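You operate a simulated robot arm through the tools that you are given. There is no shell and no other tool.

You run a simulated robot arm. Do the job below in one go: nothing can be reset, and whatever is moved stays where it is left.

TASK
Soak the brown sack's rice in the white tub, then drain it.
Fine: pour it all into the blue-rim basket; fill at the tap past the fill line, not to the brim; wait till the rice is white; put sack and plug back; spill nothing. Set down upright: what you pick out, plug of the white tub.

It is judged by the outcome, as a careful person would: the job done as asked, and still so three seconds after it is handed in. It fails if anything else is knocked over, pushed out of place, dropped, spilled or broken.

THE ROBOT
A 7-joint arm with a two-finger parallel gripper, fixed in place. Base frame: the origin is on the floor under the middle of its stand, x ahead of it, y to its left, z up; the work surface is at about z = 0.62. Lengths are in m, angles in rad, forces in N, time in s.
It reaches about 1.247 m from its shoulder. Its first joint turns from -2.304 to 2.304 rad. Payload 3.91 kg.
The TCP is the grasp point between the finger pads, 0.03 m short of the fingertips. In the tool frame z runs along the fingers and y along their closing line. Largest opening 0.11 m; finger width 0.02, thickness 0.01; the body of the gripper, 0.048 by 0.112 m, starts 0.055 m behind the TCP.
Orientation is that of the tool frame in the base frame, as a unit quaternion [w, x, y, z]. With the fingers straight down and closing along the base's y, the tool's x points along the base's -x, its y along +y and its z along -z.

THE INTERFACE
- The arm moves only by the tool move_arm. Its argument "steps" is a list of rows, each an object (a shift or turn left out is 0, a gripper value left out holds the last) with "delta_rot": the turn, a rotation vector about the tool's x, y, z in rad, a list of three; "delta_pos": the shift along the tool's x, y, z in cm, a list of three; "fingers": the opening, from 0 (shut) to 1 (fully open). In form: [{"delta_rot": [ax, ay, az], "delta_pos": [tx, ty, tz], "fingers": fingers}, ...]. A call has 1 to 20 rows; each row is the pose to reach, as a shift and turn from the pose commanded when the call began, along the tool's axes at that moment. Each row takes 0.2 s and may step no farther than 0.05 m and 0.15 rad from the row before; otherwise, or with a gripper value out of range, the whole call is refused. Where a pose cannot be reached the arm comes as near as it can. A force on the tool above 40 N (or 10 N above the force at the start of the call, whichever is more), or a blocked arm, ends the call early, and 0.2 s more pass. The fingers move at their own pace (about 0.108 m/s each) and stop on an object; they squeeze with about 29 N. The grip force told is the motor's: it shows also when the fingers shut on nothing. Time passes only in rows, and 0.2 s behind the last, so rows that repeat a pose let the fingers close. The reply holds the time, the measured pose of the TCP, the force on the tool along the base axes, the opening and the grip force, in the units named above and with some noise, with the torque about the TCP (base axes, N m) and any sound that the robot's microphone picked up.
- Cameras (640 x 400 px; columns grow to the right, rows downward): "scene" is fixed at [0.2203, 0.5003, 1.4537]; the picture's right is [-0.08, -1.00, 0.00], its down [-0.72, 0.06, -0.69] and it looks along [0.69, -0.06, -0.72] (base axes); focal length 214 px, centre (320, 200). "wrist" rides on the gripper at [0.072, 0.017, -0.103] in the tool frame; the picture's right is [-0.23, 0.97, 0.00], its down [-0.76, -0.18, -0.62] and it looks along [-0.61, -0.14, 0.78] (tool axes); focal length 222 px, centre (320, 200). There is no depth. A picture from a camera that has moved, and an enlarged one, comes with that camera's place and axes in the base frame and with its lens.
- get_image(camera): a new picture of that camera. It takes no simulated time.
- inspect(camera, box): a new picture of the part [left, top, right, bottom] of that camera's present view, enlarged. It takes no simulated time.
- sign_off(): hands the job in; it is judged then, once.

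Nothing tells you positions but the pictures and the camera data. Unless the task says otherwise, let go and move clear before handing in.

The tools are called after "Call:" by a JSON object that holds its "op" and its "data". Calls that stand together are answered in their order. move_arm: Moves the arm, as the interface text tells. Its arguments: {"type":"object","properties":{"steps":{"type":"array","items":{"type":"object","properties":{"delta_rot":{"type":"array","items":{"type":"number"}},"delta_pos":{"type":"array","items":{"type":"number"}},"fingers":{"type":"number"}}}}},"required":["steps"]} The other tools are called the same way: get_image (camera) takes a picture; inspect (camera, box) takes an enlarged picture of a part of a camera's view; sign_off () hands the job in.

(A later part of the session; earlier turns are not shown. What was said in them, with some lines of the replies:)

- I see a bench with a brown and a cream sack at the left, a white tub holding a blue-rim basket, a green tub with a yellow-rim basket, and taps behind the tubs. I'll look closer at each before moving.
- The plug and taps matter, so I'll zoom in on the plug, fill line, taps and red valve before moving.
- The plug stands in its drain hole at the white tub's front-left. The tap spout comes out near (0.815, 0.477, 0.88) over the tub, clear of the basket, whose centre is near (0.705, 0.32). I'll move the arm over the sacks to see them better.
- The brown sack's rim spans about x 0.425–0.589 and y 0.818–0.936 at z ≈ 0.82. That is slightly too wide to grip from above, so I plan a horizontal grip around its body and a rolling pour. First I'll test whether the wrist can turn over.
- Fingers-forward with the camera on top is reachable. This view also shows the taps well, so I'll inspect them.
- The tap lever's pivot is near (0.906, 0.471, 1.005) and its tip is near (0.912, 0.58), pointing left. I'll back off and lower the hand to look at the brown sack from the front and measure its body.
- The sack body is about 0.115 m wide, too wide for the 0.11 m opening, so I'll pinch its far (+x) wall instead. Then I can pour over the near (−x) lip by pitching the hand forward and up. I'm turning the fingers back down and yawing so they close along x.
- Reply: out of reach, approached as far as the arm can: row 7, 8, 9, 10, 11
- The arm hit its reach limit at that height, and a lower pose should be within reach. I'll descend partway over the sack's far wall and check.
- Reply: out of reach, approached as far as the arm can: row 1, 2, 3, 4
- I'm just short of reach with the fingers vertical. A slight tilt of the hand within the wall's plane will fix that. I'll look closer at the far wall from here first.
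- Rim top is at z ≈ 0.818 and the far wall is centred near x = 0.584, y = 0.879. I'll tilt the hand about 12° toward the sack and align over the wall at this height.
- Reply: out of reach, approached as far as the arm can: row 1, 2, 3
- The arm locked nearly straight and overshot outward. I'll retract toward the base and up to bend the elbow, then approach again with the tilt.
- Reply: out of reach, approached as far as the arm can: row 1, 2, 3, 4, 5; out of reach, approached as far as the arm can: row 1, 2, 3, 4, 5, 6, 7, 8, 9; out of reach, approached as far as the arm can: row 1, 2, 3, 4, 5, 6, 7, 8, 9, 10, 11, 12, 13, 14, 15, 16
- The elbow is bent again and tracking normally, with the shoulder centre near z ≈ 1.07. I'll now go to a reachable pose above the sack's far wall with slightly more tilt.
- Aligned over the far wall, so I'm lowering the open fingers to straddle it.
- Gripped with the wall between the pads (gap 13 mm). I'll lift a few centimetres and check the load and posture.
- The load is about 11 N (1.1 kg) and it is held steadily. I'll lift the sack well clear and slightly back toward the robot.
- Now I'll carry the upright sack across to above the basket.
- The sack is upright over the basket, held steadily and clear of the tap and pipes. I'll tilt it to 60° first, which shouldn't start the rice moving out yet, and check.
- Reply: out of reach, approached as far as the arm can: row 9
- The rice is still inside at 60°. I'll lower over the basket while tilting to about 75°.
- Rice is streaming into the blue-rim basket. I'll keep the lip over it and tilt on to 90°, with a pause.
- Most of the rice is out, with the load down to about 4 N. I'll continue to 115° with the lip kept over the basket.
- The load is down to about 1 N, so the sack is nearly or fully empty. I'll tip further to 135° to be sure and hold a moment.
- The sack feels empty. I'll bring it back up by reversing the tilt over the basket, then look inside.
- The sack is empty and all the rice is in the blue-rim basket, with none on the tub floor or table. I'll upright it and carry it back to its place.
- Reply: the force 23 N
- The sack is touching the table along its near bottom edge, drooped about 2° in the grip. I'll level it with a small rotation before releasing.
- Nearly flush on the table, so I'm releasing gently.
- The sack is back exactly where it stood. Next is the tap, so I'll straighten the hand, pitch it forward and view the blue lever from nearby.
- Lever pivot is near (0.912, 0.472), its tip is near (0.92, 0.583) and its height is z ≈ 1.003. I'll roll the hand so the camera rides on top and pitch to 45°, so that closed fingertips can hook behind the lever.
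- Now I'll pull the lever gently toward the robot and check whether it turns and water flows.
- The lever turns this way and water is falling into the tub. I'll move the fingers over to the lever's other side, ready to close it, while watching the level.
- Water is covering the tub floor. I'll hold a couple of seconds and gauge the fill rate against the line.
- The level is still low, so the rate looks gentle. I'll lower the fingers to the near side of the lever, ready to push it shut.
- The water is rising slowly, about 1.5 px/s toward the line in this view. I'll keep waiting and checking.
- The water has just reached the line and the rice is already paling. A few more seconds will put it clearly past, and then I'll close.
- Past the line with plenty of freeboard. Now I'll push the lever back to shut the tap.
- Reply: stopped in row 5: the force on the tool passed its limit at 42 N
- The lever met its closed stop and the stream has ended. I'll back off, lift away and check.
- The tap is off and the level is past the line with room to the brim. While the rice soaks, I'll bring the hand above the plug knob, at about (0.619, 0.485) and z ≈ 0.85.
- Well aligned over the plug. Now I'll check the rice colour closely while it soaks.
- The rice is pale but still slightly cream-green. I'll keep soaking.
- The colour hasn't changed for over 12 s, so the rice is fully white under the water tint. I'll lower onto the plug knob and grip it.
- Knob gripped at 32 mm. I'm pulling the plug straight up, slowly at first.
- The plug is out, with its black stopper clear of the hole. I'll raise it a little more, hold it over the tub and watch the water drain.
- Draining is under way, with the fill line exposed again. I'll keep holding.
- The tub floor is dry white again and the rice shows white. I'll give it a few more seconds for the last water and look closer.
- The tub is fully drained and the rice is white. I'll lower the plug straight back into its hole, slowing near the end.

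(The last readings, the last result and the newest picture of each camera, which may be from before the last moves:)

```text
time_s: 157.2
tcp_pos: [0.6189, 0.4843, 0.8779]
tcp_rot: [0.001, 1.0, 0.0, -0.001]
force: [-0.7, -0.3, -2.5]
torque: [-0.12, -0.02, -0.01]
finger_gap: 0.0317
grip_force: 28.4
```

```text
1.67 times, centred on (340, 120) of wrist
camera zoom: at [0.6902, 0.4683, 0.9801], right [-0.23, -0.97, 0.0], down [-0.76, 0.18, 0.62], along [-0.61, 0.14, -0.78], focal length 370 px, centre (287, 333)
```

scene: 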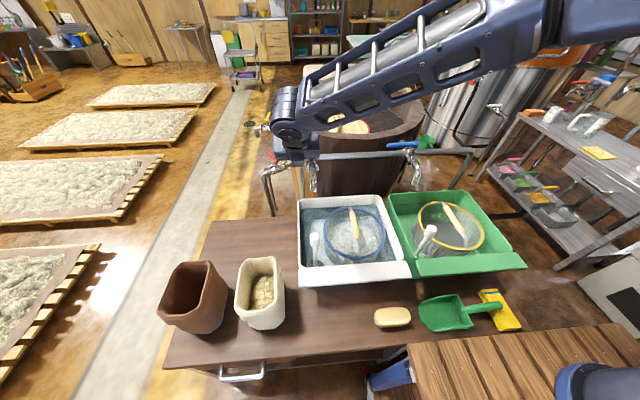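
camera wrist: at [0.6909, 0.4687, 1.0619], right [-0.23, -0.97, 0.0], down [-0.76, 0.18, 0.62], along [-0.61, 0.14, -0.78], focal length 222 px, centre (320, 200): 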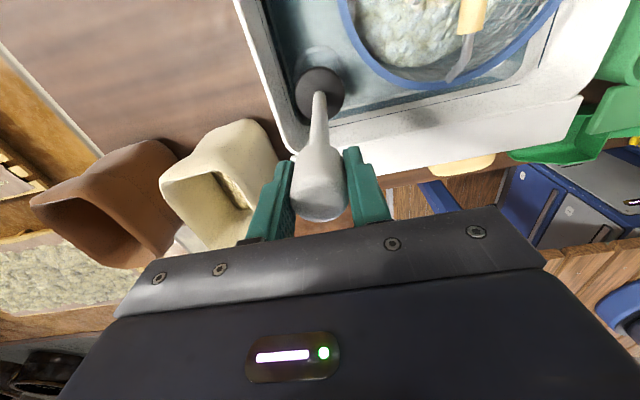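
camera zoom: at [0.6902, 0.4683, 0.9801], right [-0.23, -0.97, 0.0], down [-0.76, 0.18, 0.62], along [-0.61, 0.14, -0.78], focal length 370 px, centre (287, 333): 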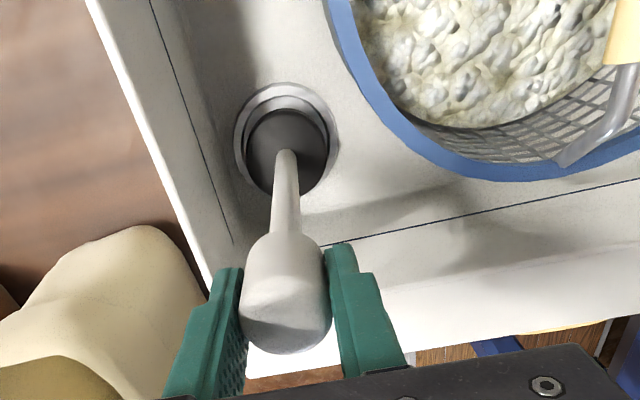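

Call:
{"op": "move_arm", "data": {"steps": [{"delta_pos": [0, 0, 0.6]}, {"delta_pos": [0, 0, 1.2]}, {"delta_pos": [0, 0, 1.7]}, {"delta_pos": [0, 0, 2.1]}, {"delta_pos": [0, 0, 2.4]}, {"delta_pos": [0, 0, 2.6]}, {"delta_pos": [0, 0, 2.75]}]}}

Call:
{"op": "inspect", "data": {"camera": "scene", "box": [290, 200, 390, 280]}}

Call:
{"op": "inspect", "data": {"camera": "wrist", "box": [220, 0, 460, 240]}}

```text
time_s: 158.8
tcp_pos: [0.6179, 0.4857, 0.8499]
tcp_rot: [0.001, 1.0, 0.0, -0.001]
force: [1.7, -2.6, 23.3]
torque: [-0.58, -0.15, 0.02]
finger_gap: 0.0317
grip_force: 29.3
```

```text
5.00 times, centred on (340, 240) of scene
camera zoom: at [0.2203, 0.5003, 1.4537], right [-0.08, -1.0, 0.0], down [-0.72, 0.06, -0.69], along [0.69, -0.06, -0.72], focal length 1072 px, centre (220, 0)
```

zoom: 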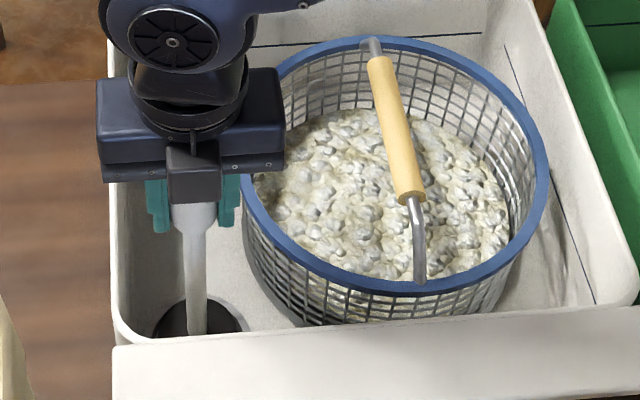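

```text
1.67 times, centred on (340, 120) of wrist
camera zoom: at [0.69, 0.4683, 0.9534], right [-0.23, -0.97, 0.0], down [-0.76, 0.18, 0.62], along [-0.61, 0.14, -0.78], focal length 370 px, centre (287, 333)
```

zoom: 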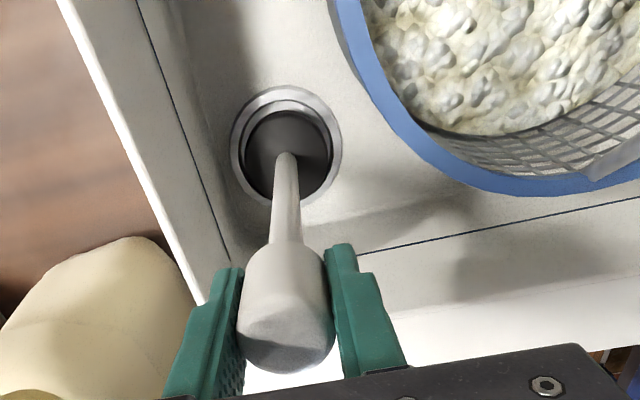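

The plug is seated at the same height as before (TCP z 0.850) with firm contact. I'll release and lift away.

Call:
{"op": "move_arm", "data": {"steps": [{"delta_pos": [0, 0, -0.1], "fingers": 0.0}, {"delta_pos": [0, 0, -0.1], "fingers": 0.4}, {"delta_pos": [0, 0, -0.1], "fingers": 0.6}, {"delta_pos": [0, 0, -0.1], "fingers": 0.8}]}}

Call:
{"op": "inspect", "data": {"camera": "wrist", "box": [220, 0, 460, 240]}}

```text
time_s: 159.8
tcp_pos: [0.6176, 0.4861, 0.8514]
tcp_rot: [0.001, 1.0, 0.001, -0.001]
force: [0.7, -0.2, 1.0]
torque: [-0.01, 0.02, -0.04]
finger_gap: 0.0881
grip_force: 0.1
```

```text
1.67 times, centred on (340, 120) of wrist
camera zoom: at [0.69, 0.4685, 0.9537], right [-0.23, -0.97, 0.0], down [-0.76, 0.18, 0.62], along [-0.61, 0.14, -0.78], focal length 370 px, centre (287, 333)
```

zoom: 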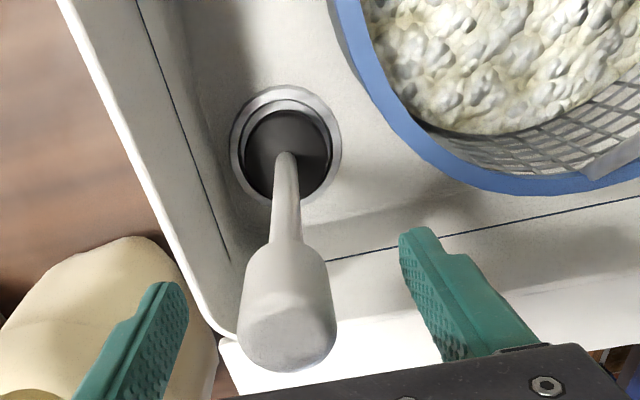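

Released, and the plug stands upright in its hole. I'll lift straight up and move clear for a final check.

Call:
{"op": "move_arm", "data": {"steps": [{"delta_pos": [0, 0, -3.5]}, {"delta_pos": [0, 0, -7.5]}, {"delta_pos": [0, 0, -12]}, {"delta_pos": [0, 0, -16.5]}, {"delta_pos": [0, 0, -21]}, {"delta_pos": [-2, 0, -25]}, {"delta_pos": [-6, 0, -28]}, {"delta_pos": [-10, 0, -30]}]}}

Call:
{"op": "get_image", "data": {"camera": "scene"}}

Call:
{"op": "get_image", "data": {"camera": "wrist"}}

Call:
{"op": "inspect", "data": {"camera": "scene", "box": [290, 185, 420, 285]}}

Call:
{"op": "inspect", "data": {"camera": "scene", "box": [140, 230, 300, 350]}}

Call:
{"op": "inspect", "data": {"camera": "scene", "box": [255, 120, 455, 245]}}

```text
time_s: 161.6
tcp_pos: [0.5194, 0.4874, 1.1509]
tcp_rot: [0.002, 1.0, 0.0, -0.002]
force: [0.6, 0.0, -1.3]
torque: [0.0, 0.06, -0.01]
finger_gap: 0.0879
grip_force: 0.0
```

```text
taken
```

scene: 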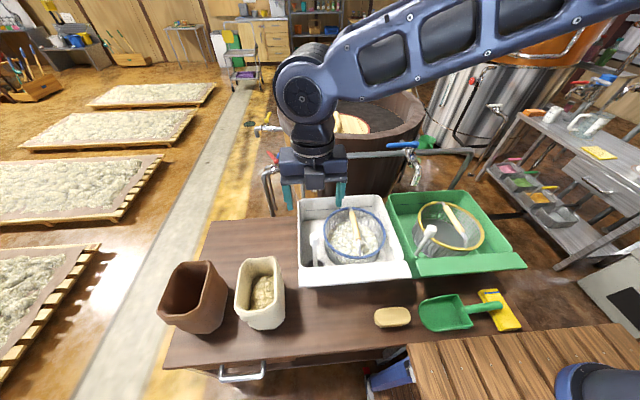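

```text
taken
camera wrist: at [0.5919, 0.4698, 1.254], right [-0.23, -0.97, 0.0], down [-0.76, 0.18, 0.63], along [-0.61, 0.14, -0.78], focal length 222 px, centre (320, 200)
```

wrist: 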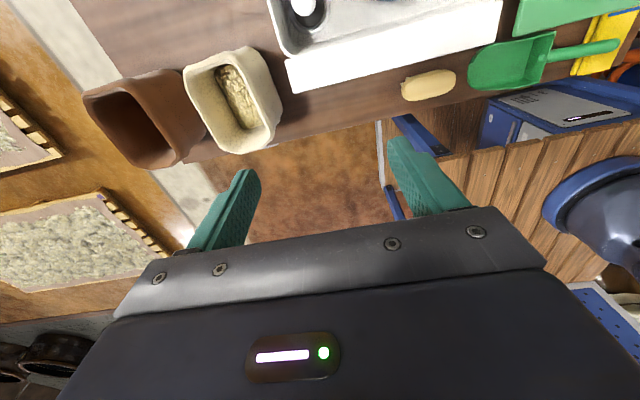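

```text
4.00 times, centred on (355, 235) of scene
camera zoom: at [0.2203, 0.5003, 1.4537], right [-0.08, -1.0, 0.0], down [-0.72, 0.06, -0.69], along [0.69, -0.06, -0.72], focal length 858 px, centre (180, 60)
```

zoom: 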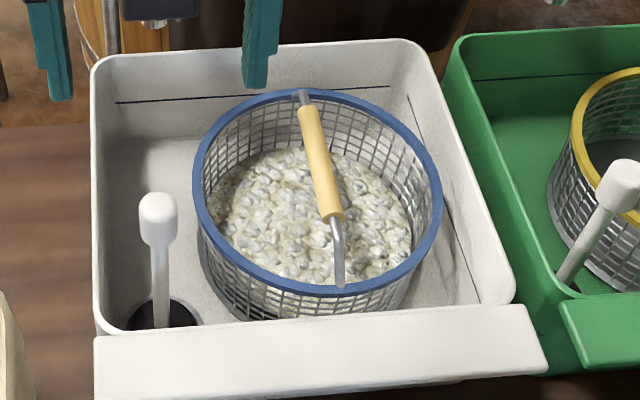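

```text
3.33 times, centred on (220, 290) of scene
camera zoom: at [0.2203, 0.5003, 1.4537], right [-0.08, -1.0, 0.0], down [-0.72, 0.06, -0.69], along [0.69, -0.06, -0.72], focal length 715 px, centre (653, -100)
```

zoom: 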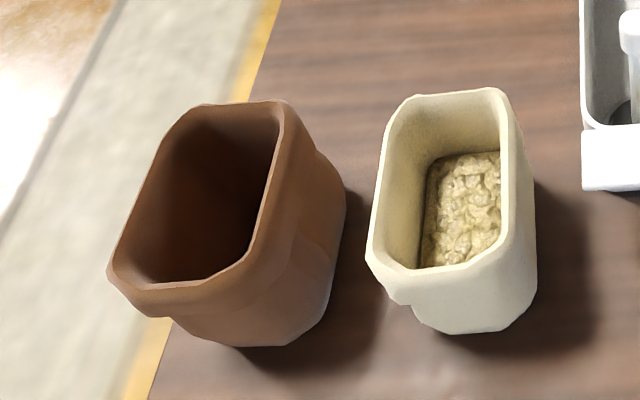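

```text
3.20 times, centred on (355, 182) of scene
camera zoom: at [0.2203, 0.5003, 1.4537], right [-0.08, -1.0, 0.0], down [-0.72, 0.06, -0.69], along [0.69, -0.06, -0.72], focal length 686 px, centre (208, 256)
```

zoom: 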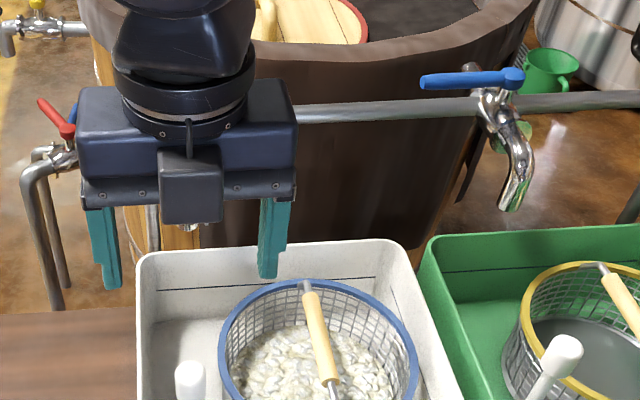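

Everything looks right: rice white and drained, plug upright, sacks in place. I'll move the hand aside to verify the tap is fully off before handing in.

Call:
{"op": "move_arm", "data": {"steps": [{"delta_pos": [-1, -4, -1]}, {"delta_pos": [-2, -8, -2]}, {"delta_pos": [-3, -12, -3]}, {"delta_pos": [-4, -16, -4]}, {"delta_pos": [-5, -20, -5]}, {"delta_pos": [-5, -24, -5]}]}}

Call:
{"op": "get_image", "data": {"camera": "scene"}}

Call:
{"op": "inspect", "data": {"camera": "scene", "box": [260, 130, 400, 270]}}

```text
time_s: 163.0
tcp_pos: [0.4669, 0.7258, 1.2016]
tcp_rot: [0.001, 1.0, 0.0, -0.001]
force: [-0.3, -0.1, 0.1]
torque: [0.05, 0.03, 0.01]
finger_gap: 0.0878
grip_force: 0.0
```

```text
taken
```

scene: 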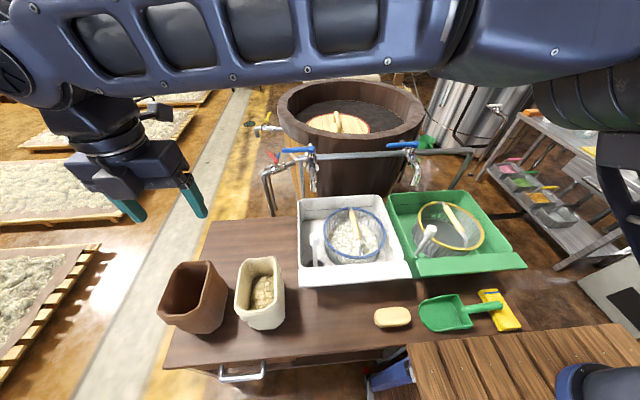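

```text
2.86 times, centred on (330, 200) of scene
camera zoom: at [0.2203, 0.5003, 1.4537], right [-0.08, -1.0, 0.0], down [-0.72, 0.06, -0.69], along [0.69, -0.06, -0.72], focal length 613 px, centre (291, 200)
```

zoom: 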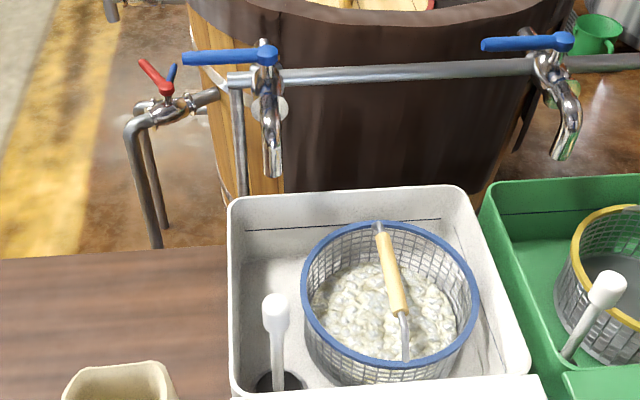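

The tap lever is back in its closed position with no drip. The tub is drained and the plug is upright in its hole. The white rice sits in the blue-rim basket, the empty brown sack stands in its place, and nothing was spilled or disturbed. The hand is empty and clear, so I'm handing in.

Call:
{"op": "sign_off", "data": {}}

```text
The job is handed in.
```

The rice from the brown sack has been soaked white and drained. It is sitting in the blue-rim basket in the white tub, and I've handed the job in.

- **Pour:** all the rice went into the blue-rim basket. I looked inside the sack afterwards and it was empty.
- **Fill:** I ran the tap until the water was just past the fill line, well below the brim, then shut it. It isn't dripping.
- **Soak:** I waited until the rice had turned white and its colour had stopped changing for more than 12 seconds.
- **Drain:** I pulled the plug, held it over the tub until the water was gone, then pushed it back into its hole, upright.
- **Sack:** it is standing upright where it was.

I saw nothing spilled or out of place in the final pictures. The gripper is empty and clear of everything.
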